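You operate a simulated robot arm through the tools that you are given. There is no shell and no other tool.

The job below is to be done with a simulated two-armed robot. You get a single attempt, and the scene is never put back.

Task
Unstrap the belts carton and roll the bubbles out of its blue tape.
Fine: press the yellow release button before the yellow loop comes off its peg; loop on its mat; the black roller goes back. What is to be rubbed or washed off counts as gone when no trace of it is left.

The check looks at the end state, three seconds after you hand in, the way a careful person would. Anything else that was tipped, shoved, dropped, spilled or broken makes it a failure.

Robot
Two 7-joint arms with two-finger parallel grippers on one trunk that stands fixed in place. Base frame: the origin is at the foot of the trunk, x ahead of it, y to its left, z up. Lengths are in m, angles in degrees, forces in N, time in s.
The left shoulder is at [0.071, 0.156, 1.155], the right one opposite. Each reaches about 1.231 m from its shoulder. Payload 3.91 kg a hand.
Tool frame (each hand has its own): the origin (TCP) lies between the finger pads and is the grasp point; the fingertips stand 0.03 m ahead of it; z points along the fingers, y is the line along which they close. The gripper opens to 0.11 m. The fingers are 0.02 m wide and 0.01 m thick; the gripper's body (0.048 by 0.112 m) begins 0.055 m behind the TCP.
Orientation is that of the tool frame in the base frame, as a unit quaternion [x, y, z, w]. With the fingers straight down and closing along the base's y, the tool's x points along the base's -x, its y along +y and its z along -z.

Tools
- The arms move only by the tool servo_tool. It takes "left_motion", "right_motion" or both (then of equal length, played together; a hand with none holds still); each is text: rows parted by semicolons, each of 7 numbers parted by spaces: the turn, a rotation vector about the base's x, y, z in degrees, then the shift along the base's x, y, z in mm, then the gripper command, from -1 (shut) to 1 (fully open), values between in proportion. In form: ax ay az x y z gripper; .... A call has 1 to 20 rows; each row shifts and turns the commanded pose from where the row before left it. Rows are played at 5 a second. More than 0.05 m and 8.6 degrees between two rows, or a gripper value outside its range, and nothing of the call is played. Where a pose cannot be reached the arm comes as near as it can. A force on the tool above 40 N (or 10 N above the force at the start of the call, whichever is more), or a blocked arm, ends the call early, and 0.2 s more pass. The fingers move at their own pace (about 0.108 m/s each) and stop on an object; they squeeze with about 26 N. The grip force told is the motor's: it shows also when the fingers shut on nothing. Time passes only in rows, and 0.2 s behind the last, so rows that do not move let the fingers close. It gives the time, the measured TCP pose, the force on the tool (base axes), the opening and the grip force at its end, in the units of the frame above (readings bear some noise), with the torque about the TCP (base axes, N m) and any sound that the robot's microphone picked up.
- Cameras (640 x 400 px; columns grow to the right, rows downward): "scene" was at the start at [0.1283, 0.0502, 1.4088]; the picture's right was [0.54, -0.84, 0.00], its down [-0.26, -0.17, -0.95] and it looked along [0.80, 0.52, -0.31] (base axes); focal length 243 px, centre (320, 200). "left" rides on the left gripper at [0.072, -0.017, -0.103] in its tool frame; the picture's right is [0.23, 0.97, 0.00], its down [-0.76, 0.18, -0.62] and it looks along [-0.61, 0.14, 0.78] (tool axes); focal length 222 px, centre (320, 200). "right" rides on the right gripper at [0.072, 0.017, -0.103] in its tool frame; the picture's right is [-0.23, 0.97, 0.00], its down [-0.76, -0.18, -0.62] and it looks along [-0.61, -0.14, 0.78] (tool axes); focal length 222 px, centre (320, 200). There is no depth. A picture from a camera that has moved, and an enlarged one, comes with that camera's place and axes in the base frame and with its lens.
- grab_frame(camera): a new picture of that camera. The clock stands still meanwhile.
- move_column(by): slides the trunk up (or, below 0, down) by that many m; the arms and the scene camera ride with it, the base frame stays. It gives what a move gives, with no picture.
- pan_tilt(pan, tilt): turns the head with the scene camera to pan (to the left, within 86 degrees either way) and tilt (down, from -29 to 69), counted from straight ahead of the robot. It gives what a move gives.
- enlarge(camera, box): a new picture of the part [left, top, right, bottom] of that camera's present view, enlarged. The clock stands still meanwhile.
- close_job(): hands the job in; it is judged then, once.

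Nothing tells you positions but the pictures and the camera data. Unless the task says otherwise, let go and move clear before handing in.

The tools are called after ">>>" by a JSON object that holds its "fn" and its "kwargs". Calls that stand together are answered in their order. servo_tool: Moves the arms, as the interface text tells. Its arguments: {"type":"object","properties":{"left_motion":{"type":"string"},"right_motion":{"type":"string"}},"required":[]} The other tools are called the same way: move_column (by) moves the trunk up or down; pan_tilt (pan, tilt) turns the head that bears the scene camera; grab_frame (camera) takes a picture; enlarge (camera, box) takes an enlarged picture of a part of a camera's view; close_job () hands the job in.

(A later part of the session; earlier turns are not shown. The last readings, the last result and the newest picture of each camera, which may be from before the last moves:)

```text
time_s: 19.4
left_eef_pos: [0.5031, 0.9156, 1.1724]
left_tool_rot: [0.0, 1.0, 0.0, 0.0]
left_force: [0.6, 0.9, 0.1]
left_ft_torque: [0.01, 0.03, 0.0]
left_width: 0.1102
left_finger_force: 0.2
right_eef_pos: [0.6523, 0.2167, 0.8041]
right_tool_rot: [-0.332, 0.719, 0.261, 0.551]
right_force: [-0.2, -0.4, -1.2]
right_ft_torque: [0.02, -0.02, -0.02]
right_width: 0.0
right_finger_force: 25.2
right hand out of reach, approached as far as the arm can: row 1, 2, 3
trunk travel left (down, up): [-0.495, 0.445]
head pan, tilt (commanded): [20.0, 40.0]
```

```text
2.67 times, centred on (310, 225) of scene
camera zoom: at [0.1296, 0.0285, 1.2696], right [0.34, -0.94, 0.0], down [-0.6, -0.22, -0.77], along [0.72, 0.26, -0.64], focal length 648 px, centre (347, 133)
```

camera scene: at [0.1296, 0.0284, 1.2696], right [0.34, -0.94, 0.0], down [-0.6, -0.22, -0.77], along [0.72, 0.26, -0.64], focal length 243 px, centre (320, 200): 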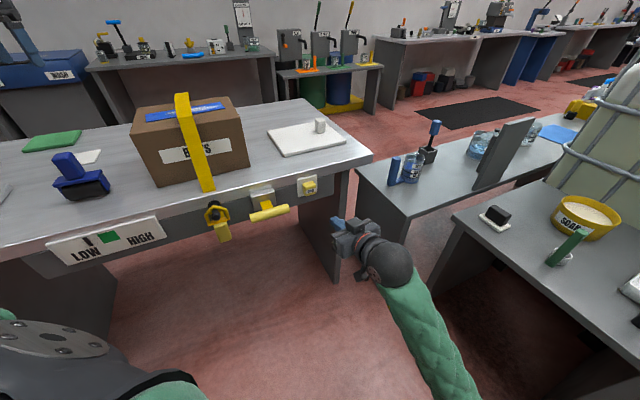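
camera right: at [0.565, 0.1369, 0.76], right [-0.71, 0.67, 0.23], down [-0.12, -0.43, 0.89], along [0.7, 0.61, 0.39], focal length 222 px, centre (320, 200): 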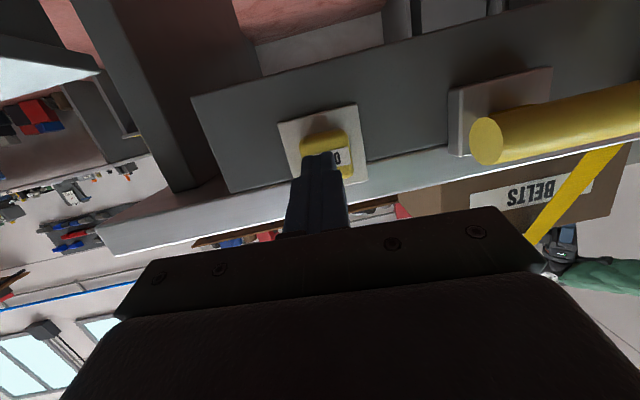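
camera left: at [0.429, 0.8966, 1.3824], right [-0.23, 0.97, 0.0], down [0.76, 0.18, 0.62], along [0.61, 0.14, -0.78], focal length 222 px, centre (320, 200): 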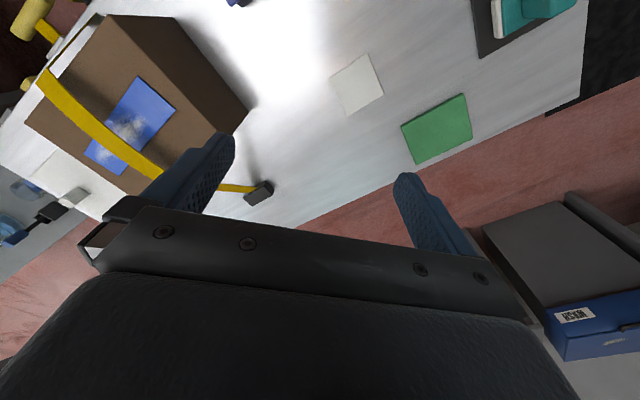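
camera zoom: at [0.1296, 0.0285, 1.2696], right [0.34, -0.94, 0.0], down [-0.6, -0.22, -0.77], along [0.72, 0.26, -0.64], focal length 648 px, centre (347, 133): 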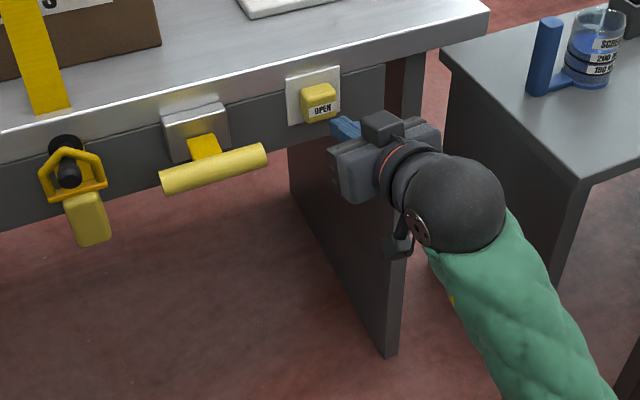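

I'm now about 2 cm from the button, and the arm yields against its wrist limit, so I let the fingers tilt down a little more while advancing.

>>> {"fn": "servo_tool", "kwargs": {"right_motion": "-2 2 0 2 5 1 -1;-2 2 0 2 5 1 -1;-2 2 0 2 5 1 -1;-1 1 0 2 3 0.5 -1;0 0 0 0 0 0 -1"}}

>>> {"fn": "grab_frame", "kwargs": {"camera": "right"}}

```text
time_s: 20.6
left_eef_pos: [0.5027, 0.9148, 1.1731]
left_tool_rot: [0.0, 1.0, 0.0, 0.001]
left_force: [0.7, 0.5, 1.2]
left_ft_torque: [0.01, -0.02, -0.02]
left_width: 0.1101
left_finger_force: 0.1
right_eef_pos: [0.6603, 0.2362, 0.8075]
right_tool_rot: [-0.349, 0.766, 0.236, 0.486]
right_force: [0.8, -0.1, 0.2]
right_ft_torque: [0.01, 0.04, -0.01]
right_width: 0.0
right_finger_force: 26.0
trunk travel left (down, up): [-0.495, 0.445]
head pan, tilt (commanded): [20.0, 40.0]
```

```text
taken
camera right: at [0.5679, 0.1514, 0.7849], right [-0.68, 0.7, 0.23], down [-0.01, -0.32, 0.95], along [0.73, 0.64, 0.22], focal length 222 px, centre (320, 200)
```

right: 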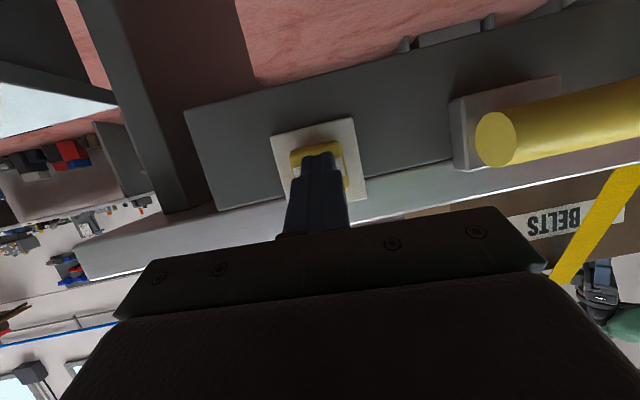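

The tips are now at the button's face. I press in slowly in 2–3 mm steps.

>>> {"fn": "servo_tool", "kwargs": {"right_motion": "0 0 0 2 2 0 -1;0 0 0 2 2 0 -1;0 0 0 2 2 0 -1;0 0 0 0 0 0 -1"}}

```text
time_s: 21.6
left_eef_pos: [0.503, 0.9155, 1.1746]
left_tool_rot: [0.0, 1.0, 0.0, 0.001]
left_force: [0.4, -0.2, 0.6]
left_ft_torque: [-0.02, 0.01, 0.01]
left_width: 0.1101
left_finger_force: 0.1
right_eef_pos: [0.6664, 0.241, 0.8076]
right_tool_rot: [-0.349, 0.766, 0.235, 0.485]
right_force: [-1.2, -0.6, 1.4]
right_ft_torque: [0.02, 0.0, 0.01]
right_width: 0.0004
right_finger_force: 25.9
trunk travel left (down, up): [-0.495, 0.445]
head pan, tilt (commanded): [20.0, 40.0]
```

>>> {"fn": "servo_tool", "kwargs": {"right_motion": "0 0 0 2 2 0 -1;0 0 0 2 2 0 -1;0 0 0 0 0 0 -1"}}

>>> {"fn": "enlarge", "kwargs": {"camera": "right", "box": [240, 90, 400, 220]}}

>>> {"fn": "enlarge", "kwargs": {"camera": "scene", "box": [260, 150, 400, 250]}}

```text
time_s: 22.1
left_eef_pos: [0.5014, 0.9133, 1.1739]
left_tool_rot: [0.001, 1.0, 0.0, 0.0]
left_force: [0.3, -0.3, -0.5]
left_ft_torque: [0.02, 0.0, -0.04]
left_width: 0.1102
left_finger_force: 0.2
right_eef_pos: [0.6691, 0.2417, 0.8075]
right_tool_rot: [-0.349, 0.767, 0.236, 0.485]
right_force: [-19.7, -25.0, 0.8]
right_ft_torque: [-0.04, 0.05, -0.2]
right_width: 0.0003
right_finger_force: 25.9
trunk travel left (down, up): [-0.495, 0.445]
head pan, tilt (commanded): [20.0, 40.0]
heard: click
stopped in row 2 (right hand): the force on the tool passed its limit at 49 N (the readings are from after the stop); the commanded pose is now the measured one
```

```text
3.08 times, centred on (320, 155) of right
camera zoom: at [0.5749, 0.158, 0.7852], right [-0.68, 0.7, 0.23], down [-0.01, -0.32, 0.95], along [0.73, 0.64, 0.22], focal length 684 px, centre (320, 338)
```

zoom: 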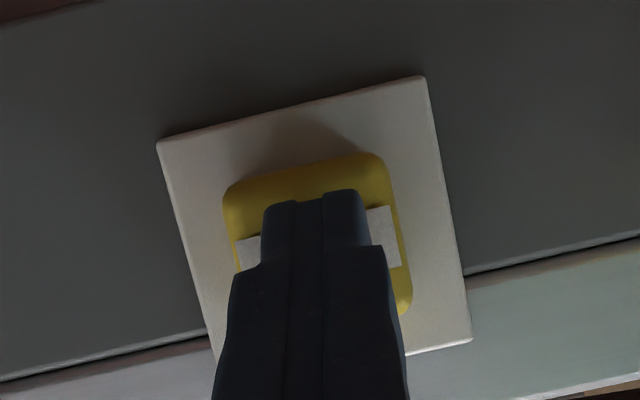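

```text
4.00 times, centred on (330, 200) of scene
camera zoom: at [0.1284, 0.0267, 1.2698], right [0.34, -0.94, 0.0], down [-0.6, -0.22, -0.77], along [0.72, 0.26, -0.64], focal length 972 px, centre (280, 200)
```

zoom: 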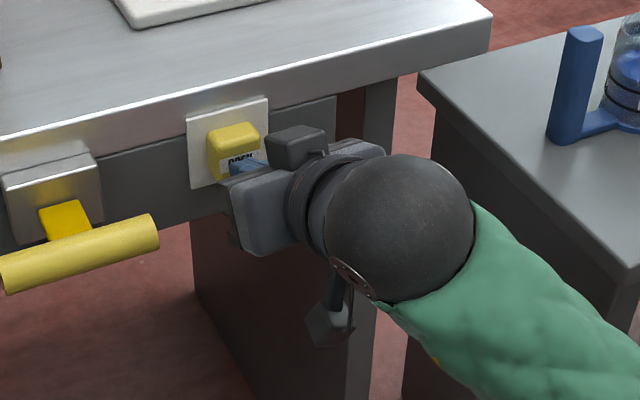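

A click was heard, so the release button has been pressed. I back the right hand off and look at what changed at the strap, loop and gauge.

>>> {"fn": "servo_tool", "kwargs": {"right_motion": "0 0 0 -8 -8 0 -1;0 0 0 -20 -20 0 -1;0 0 0 -30 -30 0 -1;0 0 0 -30 -30 0 -1;0 0 0 0 0 0 -1"}}

>>> {"fn": "pan_tilt", "kwargs": {"pan": 40, "tilt": 35}}

>>> {"fn": "grab_frame", "kwargs": {"camera": "scene"}}

>>> {"fn": "enlarge", "kwargs": {"camera": "scene", "box": [160, 130, 400, 280]}}

```text
time_s: 23.4
left_eef_pos: [0.5019, 0.9154, 1.1717]
left_tool_rot: [0.0, 1.0, 0.0, 0.0]
left_force: [0.9, -0.1, 0.0]
left_ft_torque: [0.0, 0.01, -0.01]
left_width: 0.1101
left_finger_force: 0.0
right_eef_pos: [0.5803, 0.1577, 0.807]
right_tool_rot: [-0.35, 0.766, 0.236, 0.484]
right_force: [1.1, -0.5, -0.3]
right_ft_torque: [0.03, 0.04, 0.01]
right_width: 0.0
right_finger_force: 25.9
trunk travel left (down, up): [-0.495, 0.445]
head pan, tilt (commanded): [20.0, 40.0]
```

```text
time_s: 24.2
left_eef_pos: [0.502, 0.9154, 1.1725]
left_tool_rot: [0.0, 1.0, 0.0, 0.001]
left_force: [0.1, 0.4, -0.1]
left_ft_torque: [-0.01, 0.01, 0.04]
left_width: 0.1097
left_finger_force: 0.0
right_eef_pos: [0.5812, 0.1565, 0.8072]
right_tool_rot: [-0.35, 0.766, 0.236, 0.484]
right_force: [0.9, -0.3, 0.2]
right_ft_torque: [0.0, -0.01, 0.03]
right_width: 0.0
right_finger_force: 26.5
trunk travel left (down, up): [-0.495, 0.445]
head pan, tilt (commanded): [40.0, 35.0]
```

```text
taken
camera scene: at [0.1173, 0.056, 1.2771], right [0.64, -0.77, 0.0], down [-0.44, -0.37, -0.82], along [0.63, 0.53, -0.57], focal length 243 px, centre (320, 200)
```

scene: 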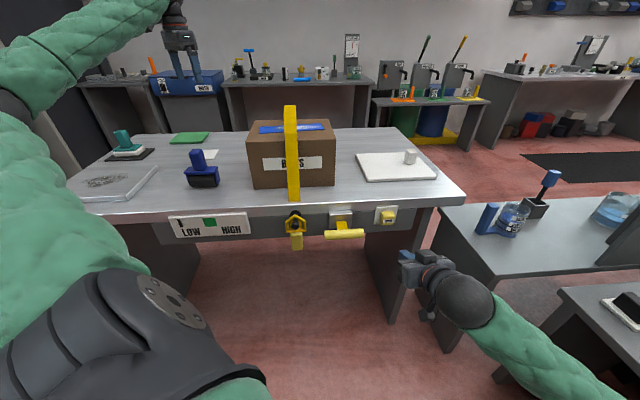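

```text
2.67 times, centred on (280, 205) of scene
camera zoom: at [0.1173, 0.056, 1.2771], right [0.64, -0.77, 0.0], down [-0.44, -0.37, -0.82], along [0.63, 0.53, -0.57], focal length 648 px, centre (427, 187)
```

zoom: 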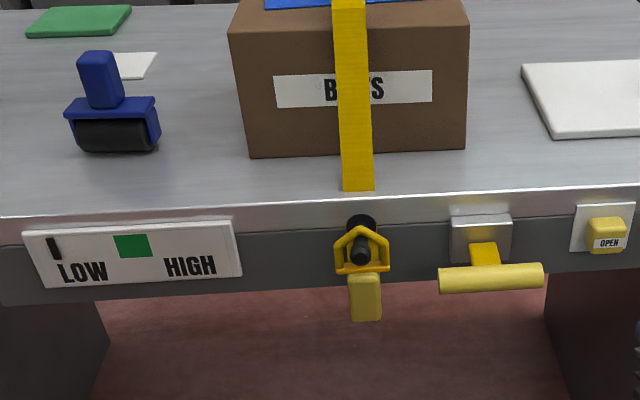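

The gauge's pointer has dropped to its low end, so the strap's tension is off. Before taking the loop off, I move the left hand's camera nearer to the card/green pad/black mat to settle which is the loop's mat.

>>> {"fn": "servo_tool", "kwargs": {"left_motion": "0 0 7.5 -10 -4 -20 1;0 0 7.5 -10 -4 -20 1;0 0 7.5 -10 -4 -20 1;0 0 7.5 -10 -4 -20 1;0 0 7.5 -10 -4 -20 1;0 0 7.5 -10 -4 -20 1;0 0 0 0 0 0 1"}}

>>> {"fn": "grab_frame", "kwargs": {"camera": "left"}}

```text
time_s: 25.8
left_eef_pos: [0.4428, 0.8907, 1.053]
left_tool_rot: [-0.384, 0.923, 0.0, 0.0]
left_force: [0.4, -0.2, -0.5]
left_ft_torque: [0.03, 0.01, 0.02]
left_width: 0.11
left_finger_force: 0.1
right_eef_pos: [0.5813, 0.1563, 0.8067]
right_tool_rot: [-0.35, 0.766, 0.237, 0.484]
right_force: [-0.8, -0.1, -0.4]
right_ft_torque: [0.0, -0.03, -0.01]
right_width: 0.0
right_finger_force: 26.3
trunk travel left (down, up): [-0.495, 0.445]
head pan, tilt (commanded): [40.0, 35.0]
```

```text
taken
camera left: at [0.4014, 0.8278, 1.156], right [-0.85, 0.53, 0.0], down [0.41, 0.66, 0.62], along [0.33, 0.53, -0.78], focal length 222 px, centre (320, 200)
```

left: 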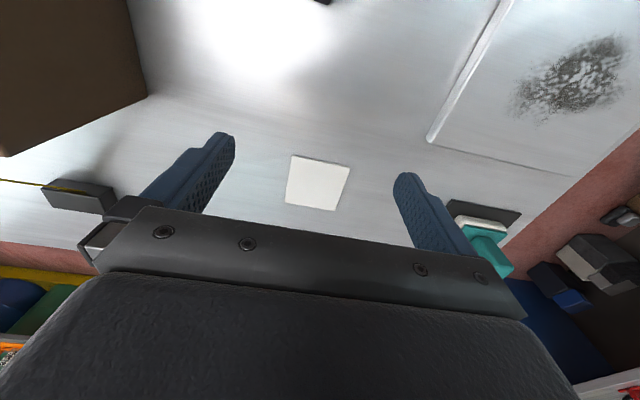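

>>> {"fn": "enlarge", "kwargs": {"camera": "left", "box": [270, 140, 370, 220]}}

>>> {"fn": "enlarge", "kwargs": {"camera": "left", "box": [400, 0, 640, 220]}}

>>> {"fn": "pan_tilt", "kwargs": {"pan": 60, "tilt": 20}}

>>> {"fn": "grab_frame", "kwargs": {"camera": "scene"}}

>>> {"fn": "enlarge", "kwargs": {"camera": "scene", "box": [180, 150, 330, 270]}}

```text
5.00 times, centred on (320, 180) of left
camera zoom: at [0.4014, 0.8278, 1.156], right [-0.85, 0.53, 0.0], down [0.41, 0.66, 0.62], along [0.33, 0.53, -0.78], focal length 1111 px, centre (320, 300)
```

zoom: 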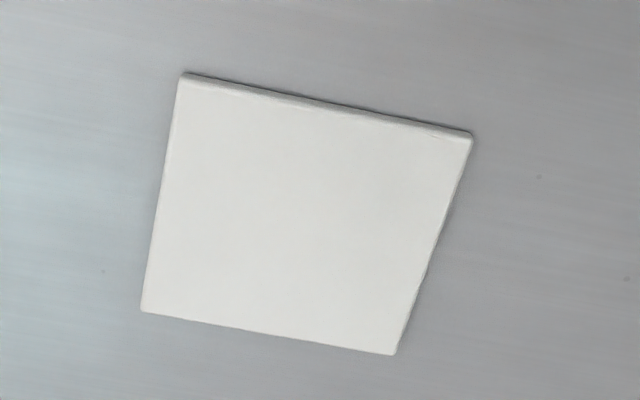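

```text
1.82 times, centred on (520, 110) of left
camera zoom: at [0.4014, 0.8278, 1.156], right [-0.85, 0.53, 0.0], down [0.41, 0.66, 0.62], along [0.33, 0.53, -0.78], focal length 404 px, centre (-44, 364)
```

zoom: 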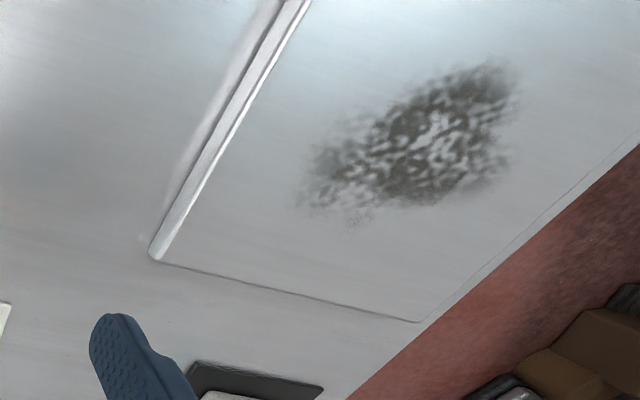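

```text
time_s: 26.6
left_eef_pos: [0.4423, 0.8901, 1.0536]
left_tool_rot: [-0.383, 0.924, 0.0, 0.001]
left_force: [0.6, 0.5, -0.1]
left_ft_torque: [0.02, 0.02, -0.02]
left_width: 0.1101
left_finger_force: 0.1
right_eef_pos: [0.5801, 0.157, 0.8066]
right_tool_rot: [-0.349, 0.767, 0.236, 0.484]
right_force: [0.2, 0.2, 0.2]
right_ft_torque: [-0.01, -0.03, -0.01]
right_width: 0.0
right_finger_force: 25.6
trunk travel left (down, up): [-0.495, 0.445]
head pan, tilt (commanded): [60.0, 20.0]
```

```text
taken
camera scene: at [0.0964, 0.08, 1.3009], right [0.87, -0.5, 0.0], down [-0.17, -0.3, -0.94], along [0.47, 0.81, -0.34], focal length 243 px, centre (320, 200)
```

scene: 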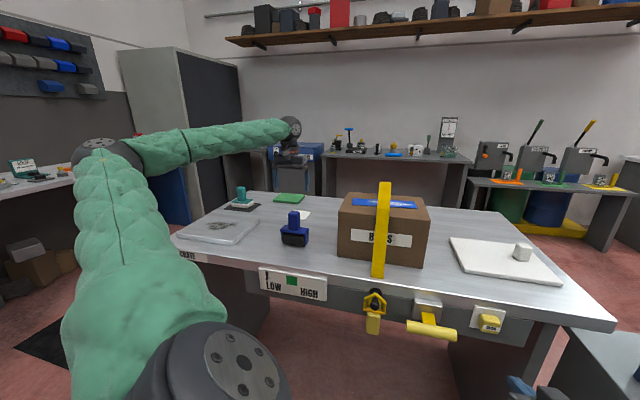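

```text
3.33 times, centred on (255, 210) of scene
camera zoom: at [0.0964, 0.08, 1.3009], right [0.87, -0.5, 0.0], down [-0.17, -0.3, -0.94], along [0.47, 0.81, -0.34], focal length 810 px, centre (537, 167)
```

zoom: 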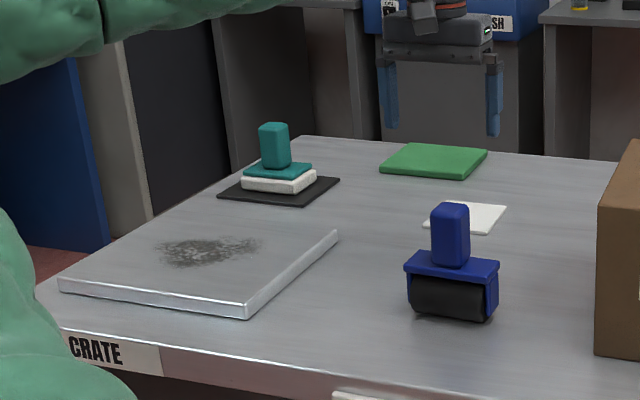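

There's a label "CRATE" on the bench's front edge at the left; I look closer there and for any other labels.

>>> {"fn": "enlarge", "kwargs": {"camera": "scene", "box": [160, 230, 260, 300]}}

>>> {"fn": "pan_tilt", "kwargs": {"pan": 75, "tilt": 45}}

>>> {"fn": "grab_frame", "kwargs": {"camera": "scene"}}

```text
5.71 times, centred on (210, 265) of scene
camera zoom: at [0.0964, 0.08, 1.3009], right [0.87, -0.5, 0.0], down [-0.17, -0.3, -0.94], along [0.47, 0.81, -0.34], focal length 1388 px, centre (949, -171)
```

zoom: 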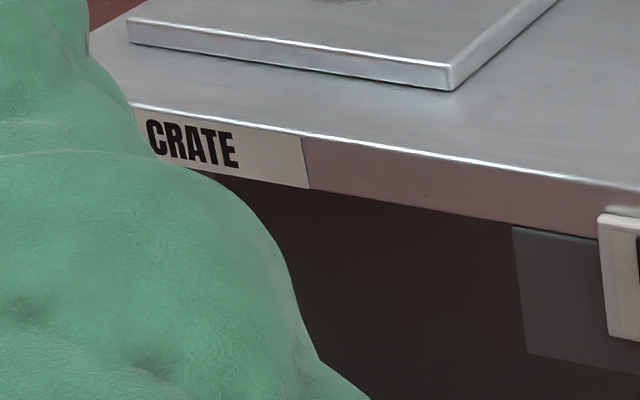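

```text
time_s: 27.5
left_eef_pos: [0.4415, 0.8909, 1.0531]
left_tool_rot: [-0.383, 0.924, 0.0, 0.0]
left_force: [0.0, 0.2, -0.2]
left_ft_torque: [0.0, 0.0, 0.03]
left_width: 0.11
left_finger_force: 0.1
right_eef_pos: [0.5802, 0.1572, 0.8077]
right_tool_rot: [-0.349, 0.767, 0.235, 0.485]
right_force: [-0.6, -0.1, 0.3]
right_ft_torque: [0.01, -0.01, -0.02]
right_width: 0.0001
right_finger_force: 26.0
trunk travel left (down, up): [-0.495, 0.445]
head pan, tilt (commanded): [75.0, 45.0]
```

```text
taken
camera scene: at [0.0708, 0.0779, 1.2624], right [0.97, -0.26, 0.0], down [-0.18, -0.68, -0.71], along [0.18, 0.68, -0.71], focal length 243 px, centre (320, 200)
```

scene: 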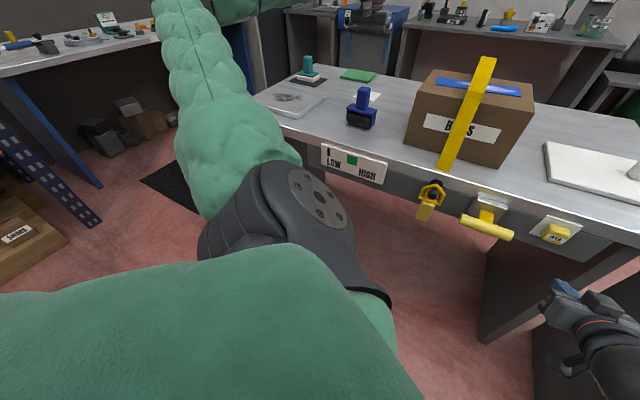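

I want a finer comparison of the black mat's and card's build (thickness, material) before deciding.

>>> {"fn": "enlarge", "kwargs": {"camera": "left", "box": [430, 180, 540, 290]}}

>>> {"fn": "enlarge", "kwargs": {"camera": "scene", "box": [270, 50, 400, 140]}}

>>> {"fn": "enlarge", "kwargs": {"camera": "scene", "box": [530, 120, 640, 220]}}

>>> {"fn": "enlarge", "kwargs": {"camera": "scene", "box": [400, 160, 520, 260]}}

```text
3.64 times, centred on (485, 235) of left
camera zoom: at [0.4012, 0.8278, 1.1565], right [-0.85, 0.53, 0.0], down [0.41, 0.66, 0.62], along [0.33, 0.53, -0.78], focal length 808 px, centre (-280, 73)
```

zoom: 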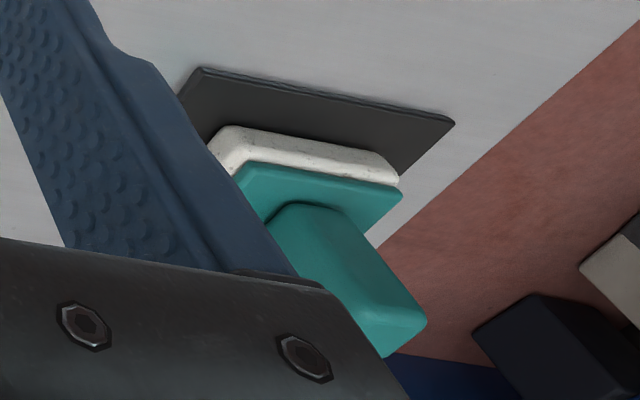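

```text
4.44 times, centred on (335, 95) of scene
camera zoom: at [0.0708, 0.0779, 1.2624], right [0.97, -0.26, 0.0], down [-0.18, -0.68, -0.71], along [0.18, 0.68, -0.71], focal length 1080 px, centre (253, 667)
```

zoom: 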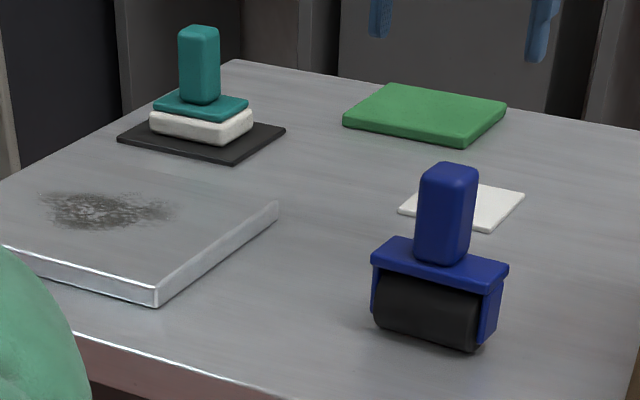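

```text
4.00 times, centred on (585, 170) of scene
camera zoom: at [0.0708, 0.0779, 1.2624], right [0.97, -0.26, 0.0], down [-0.18, -0.68, -0.71], along [0.18, 0.68, -0.71], focal length 972 px, centre (-740, 320)
```

zoom: 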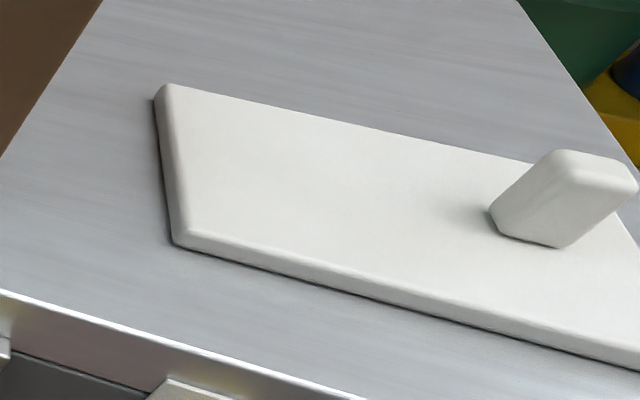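

```text
4.00 times, centred on (460, 210) of scene
camera zoom: at [0.0708, 0.0779, 1.2624], right [0.97, -0.26, 0.0], down [-0.18, -0.68, -0.71], along [0.18, 0.68, -0.71], focal length 972 px, centre (-240, 160)
```

zoom: 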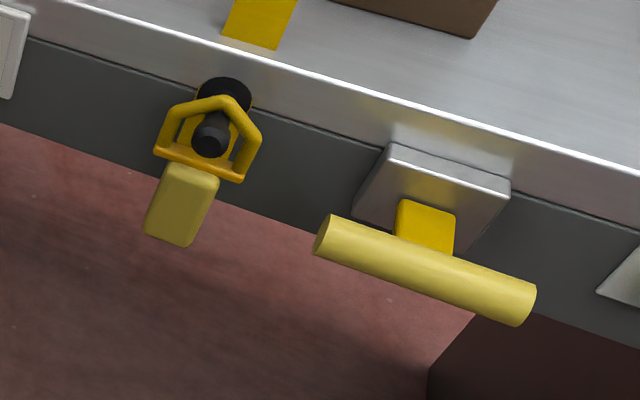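

The white board looks like a lid with a handle; the candidates for the loop's mat are the green pad and the white card. I look at the other benches' mats for how mats look in this shop.

>>> {"fn": "pan_tilt", "kwargs": {"pan": -15, "tilt": 20}}

>>> {"fn": "grab_frame", "kwargs": {"camera": "scene"}}

>>> {"fn": "enlarge", "kwargs": {"camera": "scene", "box": [280, 140, 440, 260]}}

>>> {"fn": "enlarge", "kwargs": {"camera": "scene", "box": [0, 60, 300, 220]}}

```text
time_s: 29.1
left_eef_pos: [0.4419, 0.8898, 1.0527]
left_tool_rot: [-0.383, 0.924, 0.001, 0.002]
left_force: [0.0, -0.5, 0.5]
left_ft_torque: [-0.01, -0.01, 0.01]
left_width: 0.1099
left_finger_force: 0.0
right_eef_pos: [0.5813, 0.1572, 0.8069]
right_tool_rot: [-0.349, 0.766, 0.236, 0.485]
right_force: [-1.1, 0.4, 0.2]
right_ft_torque: [0.04, 0.0, 0.02]
right_width: 0.0
right_finger_force: 26.0
trunk travel left (down, up): [-0.495, 0.445]
head pan, tilt (commanded): [-15.0, 20.0]
```

```text
taken
camera scene: at [0.1397, -0.0247, 1.301], right [-0.26, -0.97, 0.0], down [-0.33, 0.09, -0.94], along [0.91, -0.24, -0.34], focal length 243 px, centre (320, 200)
```

scene: 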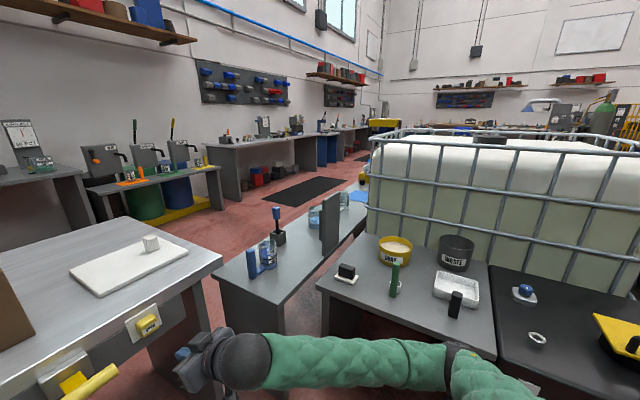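

```text
3.33 times, centred on (360, 200) of scene
camera zoom: at [0.1397, -0.0247, 1.301], right [-0.26, -0.97, 0.0], down [-0.33, 0.09, -0.94], along [0.91, -0.24, -0.34], focal length 810 px, centre (187, 200)
```

zoom: 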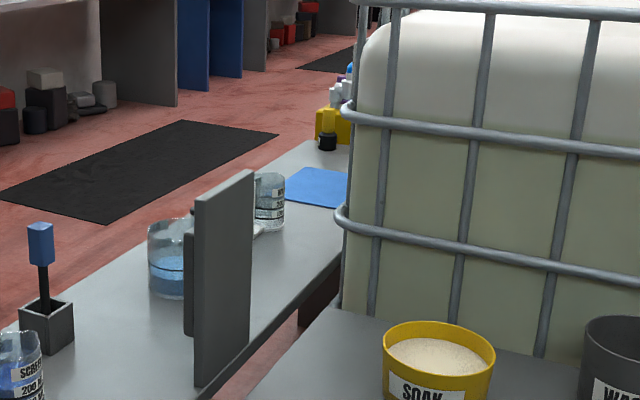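

```text
2.13 times, centred on (150, 140) of scene
camera zoom: at [0.1397, -0.0247, 1.301], right [-0.26, -0.97, 0.0], down [-0.33, 0.09, -0.94], along [0.91, -0.24, -0.34], focal length 518 px, centre (683, 328)
```

zoom: 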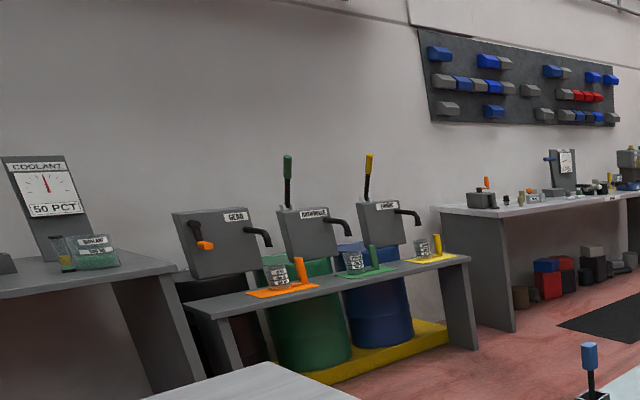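

>>> {"fn": "enlarge", "kwargs": {"camera": "scene", "box": [100, 140, 220, 200]}}

>>> {"fn": "enlarge", "kwargs": {"camera": "scene", "box": [330, 170, 380, 215]}}

>>> {"fn": "pan_tilt", "kwargs": {"pan": 50, "tilt": 5}}

>>> {"fn": "grab_frame", "kwargs": {"camera": "scene"}}

>>> {"fn": "pan_tilt", "kwargs": {"pan": 86, "tilt": 15}}

>>> {"fn": "grab_frame", "kwargs": {"camera": "scene"}}

```text
5.33 times, centred on (160, 170) of scene
camera zoom: at [0.1397, -0.0247, 1.301], right [-0.26, -0.97, 0.0], down [-0.33, 0.09, -0.94], along [0.91, -0.24, -0.34], focal length 1295 px, centre (1173, 360)
```

zoom: 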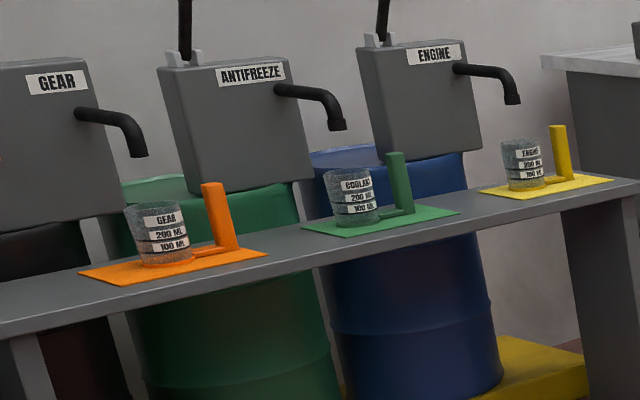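

```text
8.89 times, centred on (355, 192) of scene
camera zoom: at [0.1397, -0.0247, 1.301], right [-0.26, -0.97, 0.0], down [-0.33, 0.09, -0.94], along [0.91, -0.24, -0.34], focal length 2159 px, centre (9, 267)
```

zoom: 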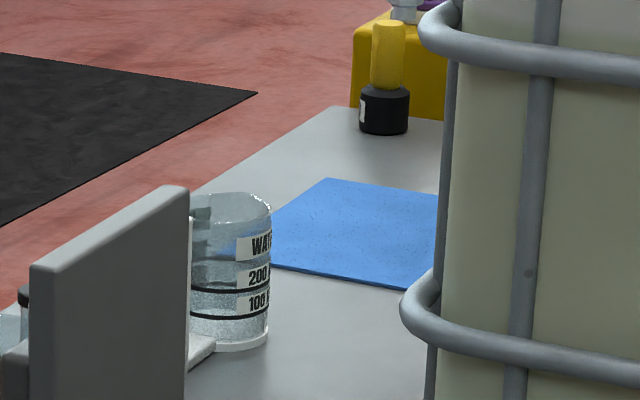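

```text
time_s: 30.5
left_eef_pos: [0.4409, 0.8911, 1.0533]
left_tool_rot: [-0.383, 0.924, 0.0, 0.001]
left_force: [-0.3, 0.3, -0.8]
left_ft_torque: [0.03, -0.01, -0.01]
left_width: 0.11
left_finger_force: 0.0
right_eef_pos: [0.58, 0.1561, 0.8067]
right_tool_rot: [-0.35, 0.767, 0.236, 0.484]
right_force: [0.1, 0.2, 0.7]
right_ft_torque: [0.03, 0.01, 0.01]
right_width: 0.0
right_finger_force: 26.1
trunk travel left (down, up): [-0.495, 0.445]
head pan, tilt (commanded): [50.0, 5.0]
```

```text
taken
camera scene: at [0.1088, 0.0697, 1.3253], right [0.77, -0.64, 0.0], down [-0.06, -0.07, -1.0], along [0.64, 0.76, -0.09], focal length 243 px, centre (320, 200)
```

scene: 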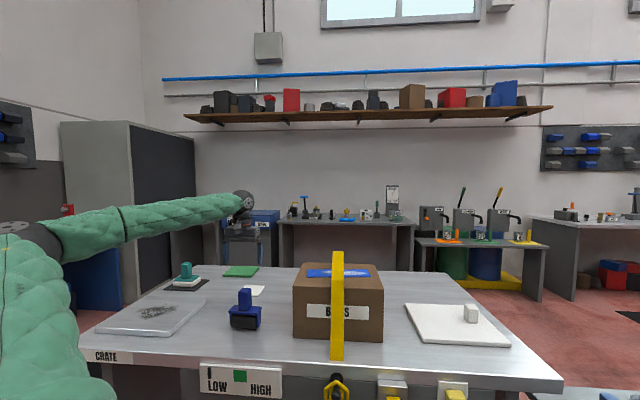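

```text
time_s: 31.5
left_eef_pos: [0.4417, 0.8916, 1.0531]
left_tool_rot: [-0.383, 0.924, 0.0, 0.0]
left_force: [-0.2, 0.8, -0.4]
left_ft_torque: [-0.02, 0.0, -0.04]
left_width: 0.1098
left_finger_force: 0.0
right_eef_pos: [0.5807, 0.1564, 0.8065]
right_tool_rot: [-0.35, 0.766, 0.236, 0.485]
right_force: [0.5, -0.4, -0.5]
right_ft_torque: [0.03, 0.01, 0.01]
right_width: 0.0
right_finger_force: 25.7
trunk travel left (down, up): [-0.495, 0.445]
head pan, tilt (commanded): [85.9, 15.0]
```

```text
taken
camera scene: at [0.0564, 0.0925, 1.3091], right [1.0, -0.07, 0.0], down [-0.02, -0.26, -0.97], along [0.07, 0.96, -0.26], focal length 243 px, centre (320, 200)
```

scene: 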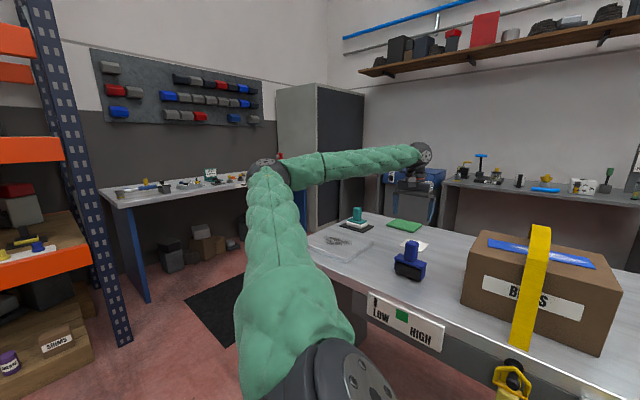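

The enlarged pictures seem truly re-rendered, so I zoom tightly into the jug mats and the blue mat to compare their texture with the green pad's.

>>> {"fn": "pan_tilt", "kwargs": {"pan": 0, "tilt": 15}}

>>> {"fn": "grab_frame", "kwargs": {"camera": "scene"}}

```text
time_s: 33.1
left_eef_pos: [0.442, 0.8891, 1.0521]
left_tool_rot: [-0.383, 0.924, 0.0, 0.001]
left_force: [0.3, -0.2, 0.2]
left_ft_torque: [-0.02, 0.01, -0.01]
left_width: 0.1101
left_finger_force: 0.0
right_eef_pos: [0.5801, 0.157, 0.8071]
right_tool_rot: [-0.349, 0.767, 0.236, 0.484]
right_force: [0.3, 0.9, -0.2]
right_ft_torque: [-0.02, 0.01, 0.02]
right_width: 0.0
right_finger_force: 26.2
trunk travel left (down, up): [-0.495, 0.445]
head pan, tilt (commanded): [0.0, 15.0]
```

```text
taken
camera scene: at [0.1432, -0.0006, 1.3091], right [0.0, -1.0, 0.0], down [-0.26, 0.0, -0.97], along [0.97, 0.0, -0.26], focal length 243 px, centre (320, 200)
```

scene: 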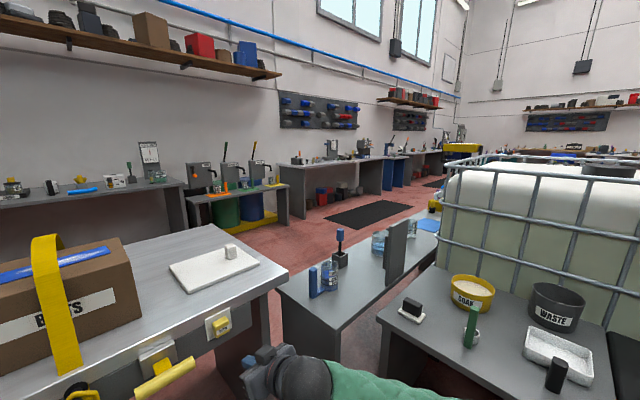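

>>> {"fn": "enlarge", "kwargs": {"camera": "scene", "box": [200, 175, 290, 205]}}

>>> {"fn": "enlarge", "kwargs": {"camera": "scene", "box": [410, 210, 450, 240]}}

>>> {"fn": "enlarge", "kwargs": {"camera": "scene", "box": [0, 150, 190, 210]}}

>>> {"fn": "enlarge", "kwargs": {"camera": "scene", "box": [390, 270, 620, 390]}}

```text
7.11 times, centred on (245, 190) of scene
camera zoom: at [0.1432, -0.0006, 1.3091], right [0.0, -1.0, 0.0], down [-0.26, 0.0, -0.97], along [0.97, 0.0, -0.26], focal length 1727 px, centre (853, 271)
```

zoom: 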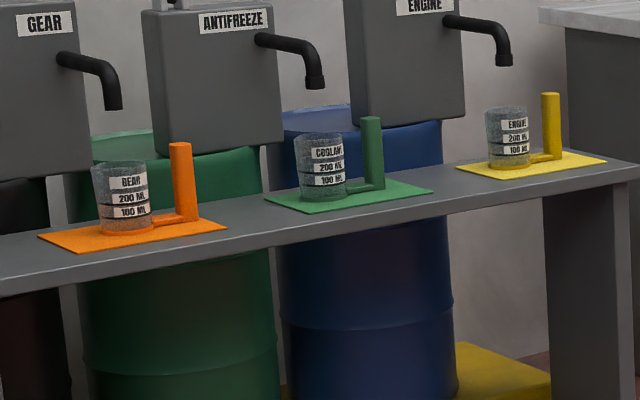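

```text
13.33 times, centred on (430, 225) of scene
camera zoom: at [0.1432, -0.0006, 1.3091], right [0.0, -1.0, 0.0], down [-0.26, 0.0, -0.97], along [0.97, 0.0, -0.26], focal length 3238 px, centre (-1147, -133)
```

zoom: 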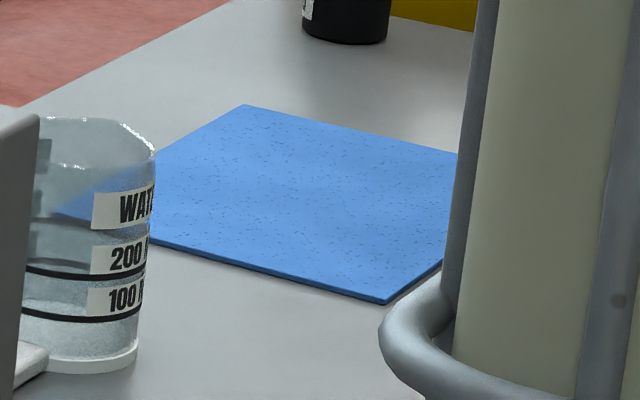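

```text
3.37 times, centred on (95, 180) of scene
camera zoom: at [0.1432, -0.0006, 1.3091], right [0.0, -1.0, 0.0], down [-0.26, 0.0, -0.97], along [0.97, 0.0, -0.26], focal length 818 px, centre (1078, 267)
```

zoom: 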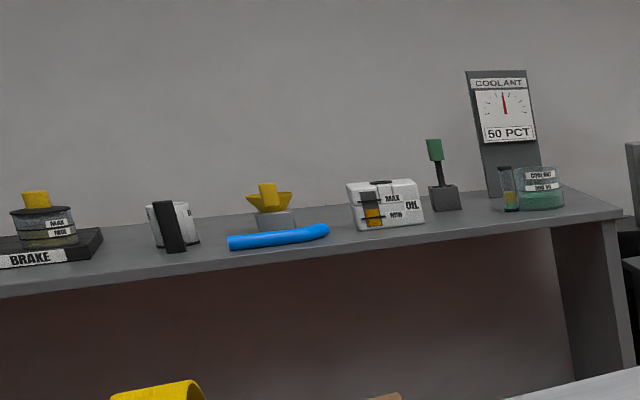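

```text
2.78 times, centred on (505, 330) of scene
camera zoom: at [0.1432, -0.0006, 1.3091], right [0.0, -1.0, 0.0], down [-0.26, 0.0, -0.97], along [0.97, 0.0, -0.26], focal length 676 px, centre (-195, -162)
```

zoom: 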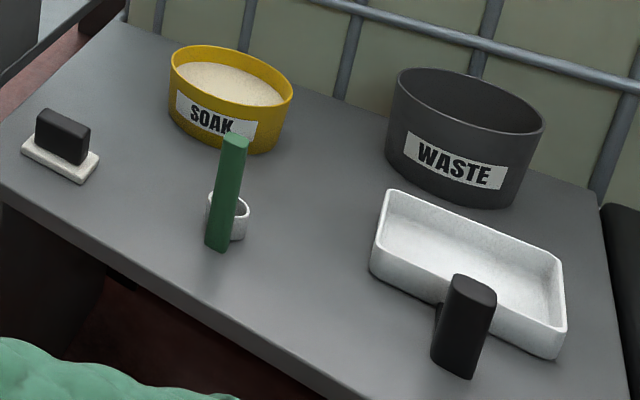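

>>> {"fn": "enlarge", "kwargs": {"camera": "scene", "box": [235, 198, 265, 208]}}

>>> {"fn": "enlarge", "kwargs": {"camera": "scene", "box": [203, 200, 235, 212]}}

>>> {"fn": "enlarge", "kwargs": {"camera": "scene", "box": [262, 190, 288, 202]}}

```text
16.00 times, centred on (250, 203) of scene
camera zoom: at [0.1432, -0.0006, 1.3091], right [0.0, -1.0, 0.0], down [-0.26, 0.0, -0.97], along [0.97, 0.0, -0.26], focal length 3886 px, centre (1440, 152)
```

zoom: 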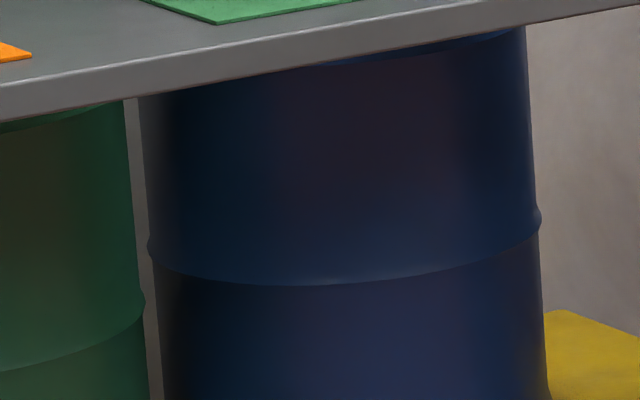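

```text
16.00 times, centred on (219, 206) of scene
camera zoom: at [0.1432, -0.0006, 1.3091], right [0.0, -1.0, 0.0], down [-0.26, 0.0, -0.97], along [0.97, 0.0, -0.26], focal length 3886 px, centre (1936, 104)
```

zoom: 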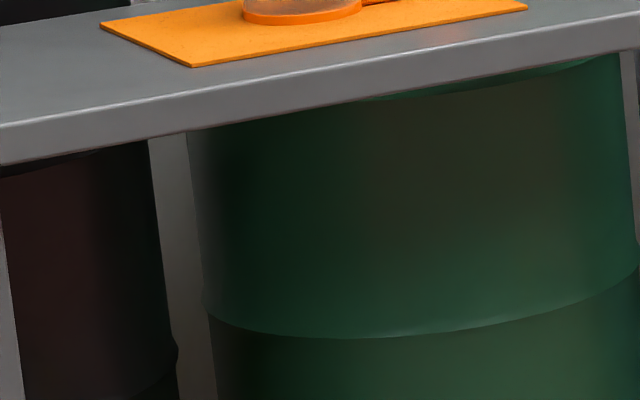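

```text
16.00 times, centred on (275, 196) of scene
camera zoom: at [0.1432, -0.0006, 1.3091], right [0.0, -1.0, 0.0], down [-0.26, 0.0, -0.97], along [0.97, 0.0, -0.26], focal length 3886 px, centre (1040, 264)
```

zoom: 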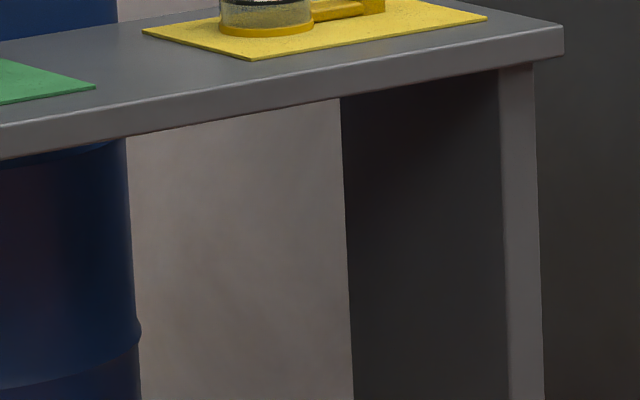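

The jug mats and the blue mat all share a coloured, speckled look — the same as the green pad — while the white card is plain; so I take the green pad at (0.56, 1.21) as the loop's mat. Now I bring the right hand, opened, in front of the loop's hanging tab (near (0.473, 0.444, 0.76)).

>>> {"fn": "servo_tool", "kwargs": {"right_motion": "0 0 -0.6 -26.6 22.9 -1.5 0.4;0 0 -0.6 -26.6 22.9 -1.5 0.4;0 0 -0.6 -26.6 22.9 -1.5 0.4;0 0 -0.6 -26.6 22.9 -1.5 0.4;0 0 -0.6 -26.6 22.9 -1.5 0.4;0 0 -0.6 -26.6 22.9 -1.5 0.4;0 0 0 0 0 0 0.4"}}

>>> {"fn": "pan_tilt", "kwargs": {"pan": 50, "tilt": 45}}

>>> {"fn": "grab_frame", "kwargs": {"camera": "scene"}}

>>> {"fn": "grab_frame", "kwargs": {"camera": "right"}}

```text
time_s: 34.7
left_eef_pos: [0.4423, 0.8902, 1.0543]
left_tool_rot: [-0.382, 0.924, 0.0, 0.0]
left_force: [0.9, -0.4, 0.0]
left_ft_torque: [0.01, -0.02, 0.01]
left_width: 0.1099
left_finger_force: 0.0
right_eef_pos: [0.5701, 0.1638, 0.8071]
right_tool_rot: [-0.348, 0.767, 0.235, 0.485]
right_force: [-0.3, 0.6, 0.3]
right_ft_torque: [0.01, 0.0, 0.01]
right_width: 0.077
right_finger_force: 0.1
right hand out of reach, approached as far as the arm can: row 1, 2, 3, 4, 5, 6
trunk travel left (down, up): [-0.495, 0.445]
head pan, tilt (commanded): [0.0, 15.0]
```

```text
time_s: 35.9
left_eef_pos: [0.4424, 0.8898, 1.0527]
left_tool_rot: [-0.383, 0.924, 0.0, 0.001]
left_force: [0.3, -0.1, -0.9]
left_ft_torque: [-0.02, 0.01, 0.0]
left_width: 0.1101
left_finger_force: 0.1
right_eef_pos: [0.5722, 0.1642, 0.8066]
right_tool_rot: [-0.348, 0.767, 0.235, 0.485]
right_force: [-0.7, -0.3, -0.2]
right_ft_torque: [-0.01, 0.0, 0.0]
right_width: 0.0768
right_finger_force: 0.0
trunk travel left (down, up): [-0.495, 0.445]
head pan, tilt (commanded): [50.0, 45.0]
```

```text
taken
camera scene: at [0.1021, 0.0616, 1.2623], right [0.77, -0.64, 0.0], down [-0.46, -0.54, -0.71], along [0.46, 0.54, -0.71], focal length 243 px, centre (320, 200)
```

scene: 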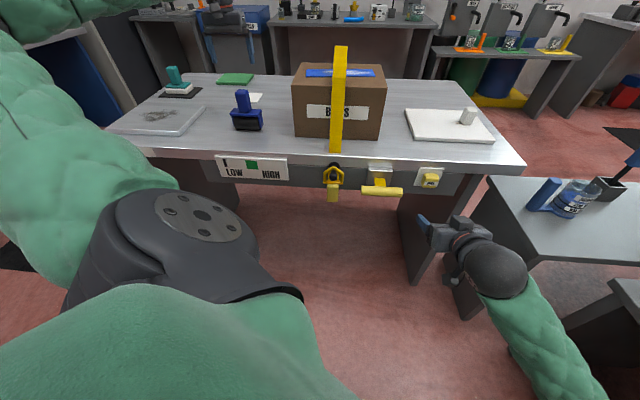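

```text
taken
camera right: at [0.4794, 0.0801, 0.7837], right [-0.68, 0.7, 0.23], down [-0.01, -0.32, 0.95], along [0.74, 0.64, 0.22], focal length 222 px, centre (320, 200)
```

right: 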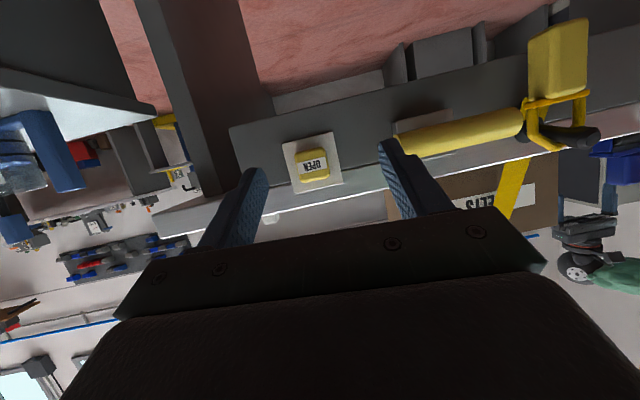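

The right arm can't shift over there in that posture, but gripping the loop's ring from above with the left hand (already yawed 45°) looks better: fingers down, closing across the ring. I move the left hand over in front of the peg, staying high.

>>> {"fn": "servo_tool", "kwargs": {"left_motion": "0 0 0 0 -40 5 0.6;0 0 0 0 -44 0 0.6;0 0 0 0 -44 0 0.6;0 0 0 0 -44 0 0.6;0 0 0 0 -44 0 0.6;0 0 0 0 -44 0 0.6;0 0 0 0 -44 0 0.6;0 0 0 0 -44 0 0.6;0 0 0 0 -44 0 0.6;0 0 0 0 -44 0 0.6;0 0 0 0 -44 0 0.6;0 0 0 0 0 0 0.6"}}

>>> {"fn": "grab_frame", "kwargs": {"camera": "scene"}}

>>> {"fn": "grab_frame", "kwargs": {"camera": "left"}}

```text
time_s: 38.5
left_eef_pos: [0.442, 0.4125, 1.0591]
left_tool_rot: [-0.383, 0.924, -0.001, 0.0]
left_force: [0.4, 0.2, 0.4]
left_ft_torque: [-0.03, -0.01, -0.04]
left_width: 0.0882
left_finger_force: 0.1
right_eef_pos: [0.5729, 0.1643, 0.8072]
right_tool_rot: [-0.348, 0.768, 0.234, 0.484]
right_force: [-0.1, 0.1, 0.5]
right_ft_torque: [-0.02, 0.01, -0.02]
right_width: 0.0769
right_finger_force: 0.0
trunk travel left (down, up): [-0.495, 0.445]
head pan, tilt (commanded): [50.0, 45.0]
```

```text
taken
camera scene: at [0.1019, 0.0627, 1.2622], right [0.77, -0.64, 0.0], down [-0.45, -0.54, -0.71], along [0.45, 0.54, -0.71], focal length 243 px, centre (320, 200)
```

scene: 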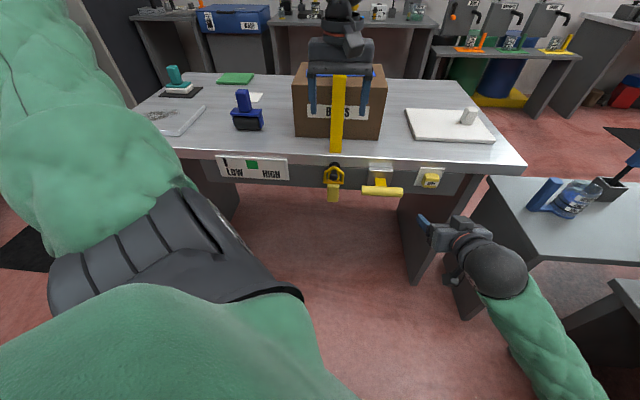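

```text
taken
camera left: at [0.4018, 0.3489, 1.1622], right [-0.85, 0.53, 0.0], down [0.41, 0.66, 0.62], along [0.33, 0.53, -0.78], focal length 222 px, centre (320, 200)
```

left: 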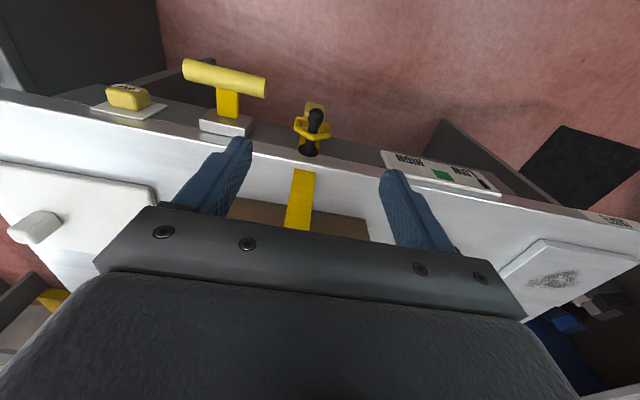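

>>> {"fn": "enlarge", "kwargs": {"camera": "left", "box": [270, 80, 360, 180]}}

>>> {"fn": "enlarge", "kwargs": {"camera": "scene", "box": [310, 150, 370, 210]}}

>>> {"fn": "enlarge", "kwargs": {"camera": "right", "box": [480, 10, 640, 220]}}

```text
4.00 times, centred on (315, 130) of left
camera zoom: at [0.4018, 0.3489, 1.1622], right [-0.85, 0.53, 0.0], down [0.41, 0.66, 0.62], along [0.33, 0.53, -0.78], focal length 888 px, centre (340, 480)
```

zoom: 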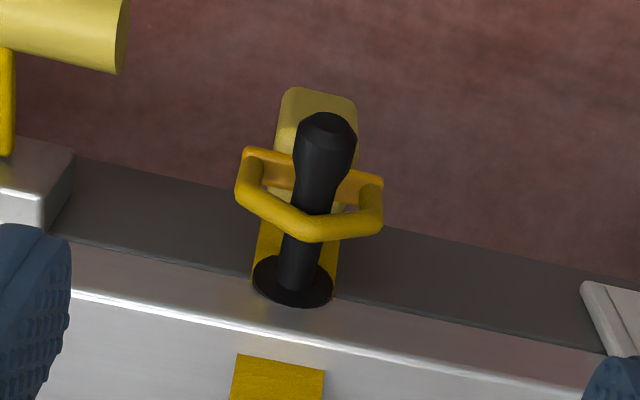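

```text
6.67 times, centred on (340, 180) of scene
camera zoom: at [0.1019, 0.0627, 1.2622], right [0.77, -0.64, 0.0], down [-0.45, -0.54, -0.71], along [0.45, 0.54, -0.71], focal length 1619 px, centre (187, 333)
```

zoom: 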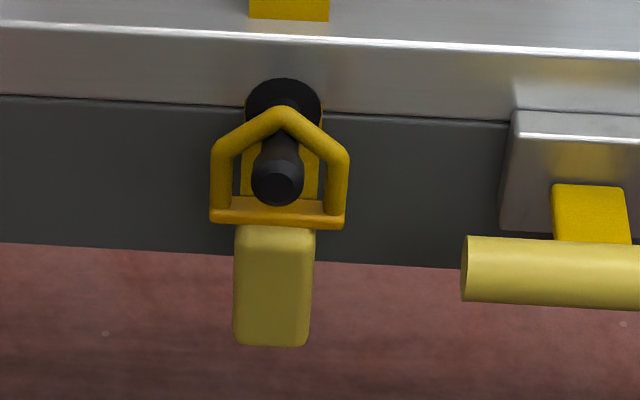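

```text
1.90 times, centred on (560, 115) of right
camera zoom: at [0.4793, 0.0808, 0.7836], right [-0.68, 0.7, 0.23], down [-0.01, -0.32, 0.95], along [0.74, 0.64, 0.22], focal length 423 px, centre (-137, 362)
```

zoom: 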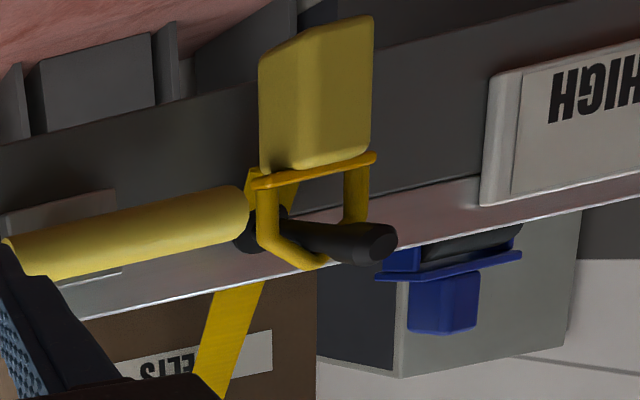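

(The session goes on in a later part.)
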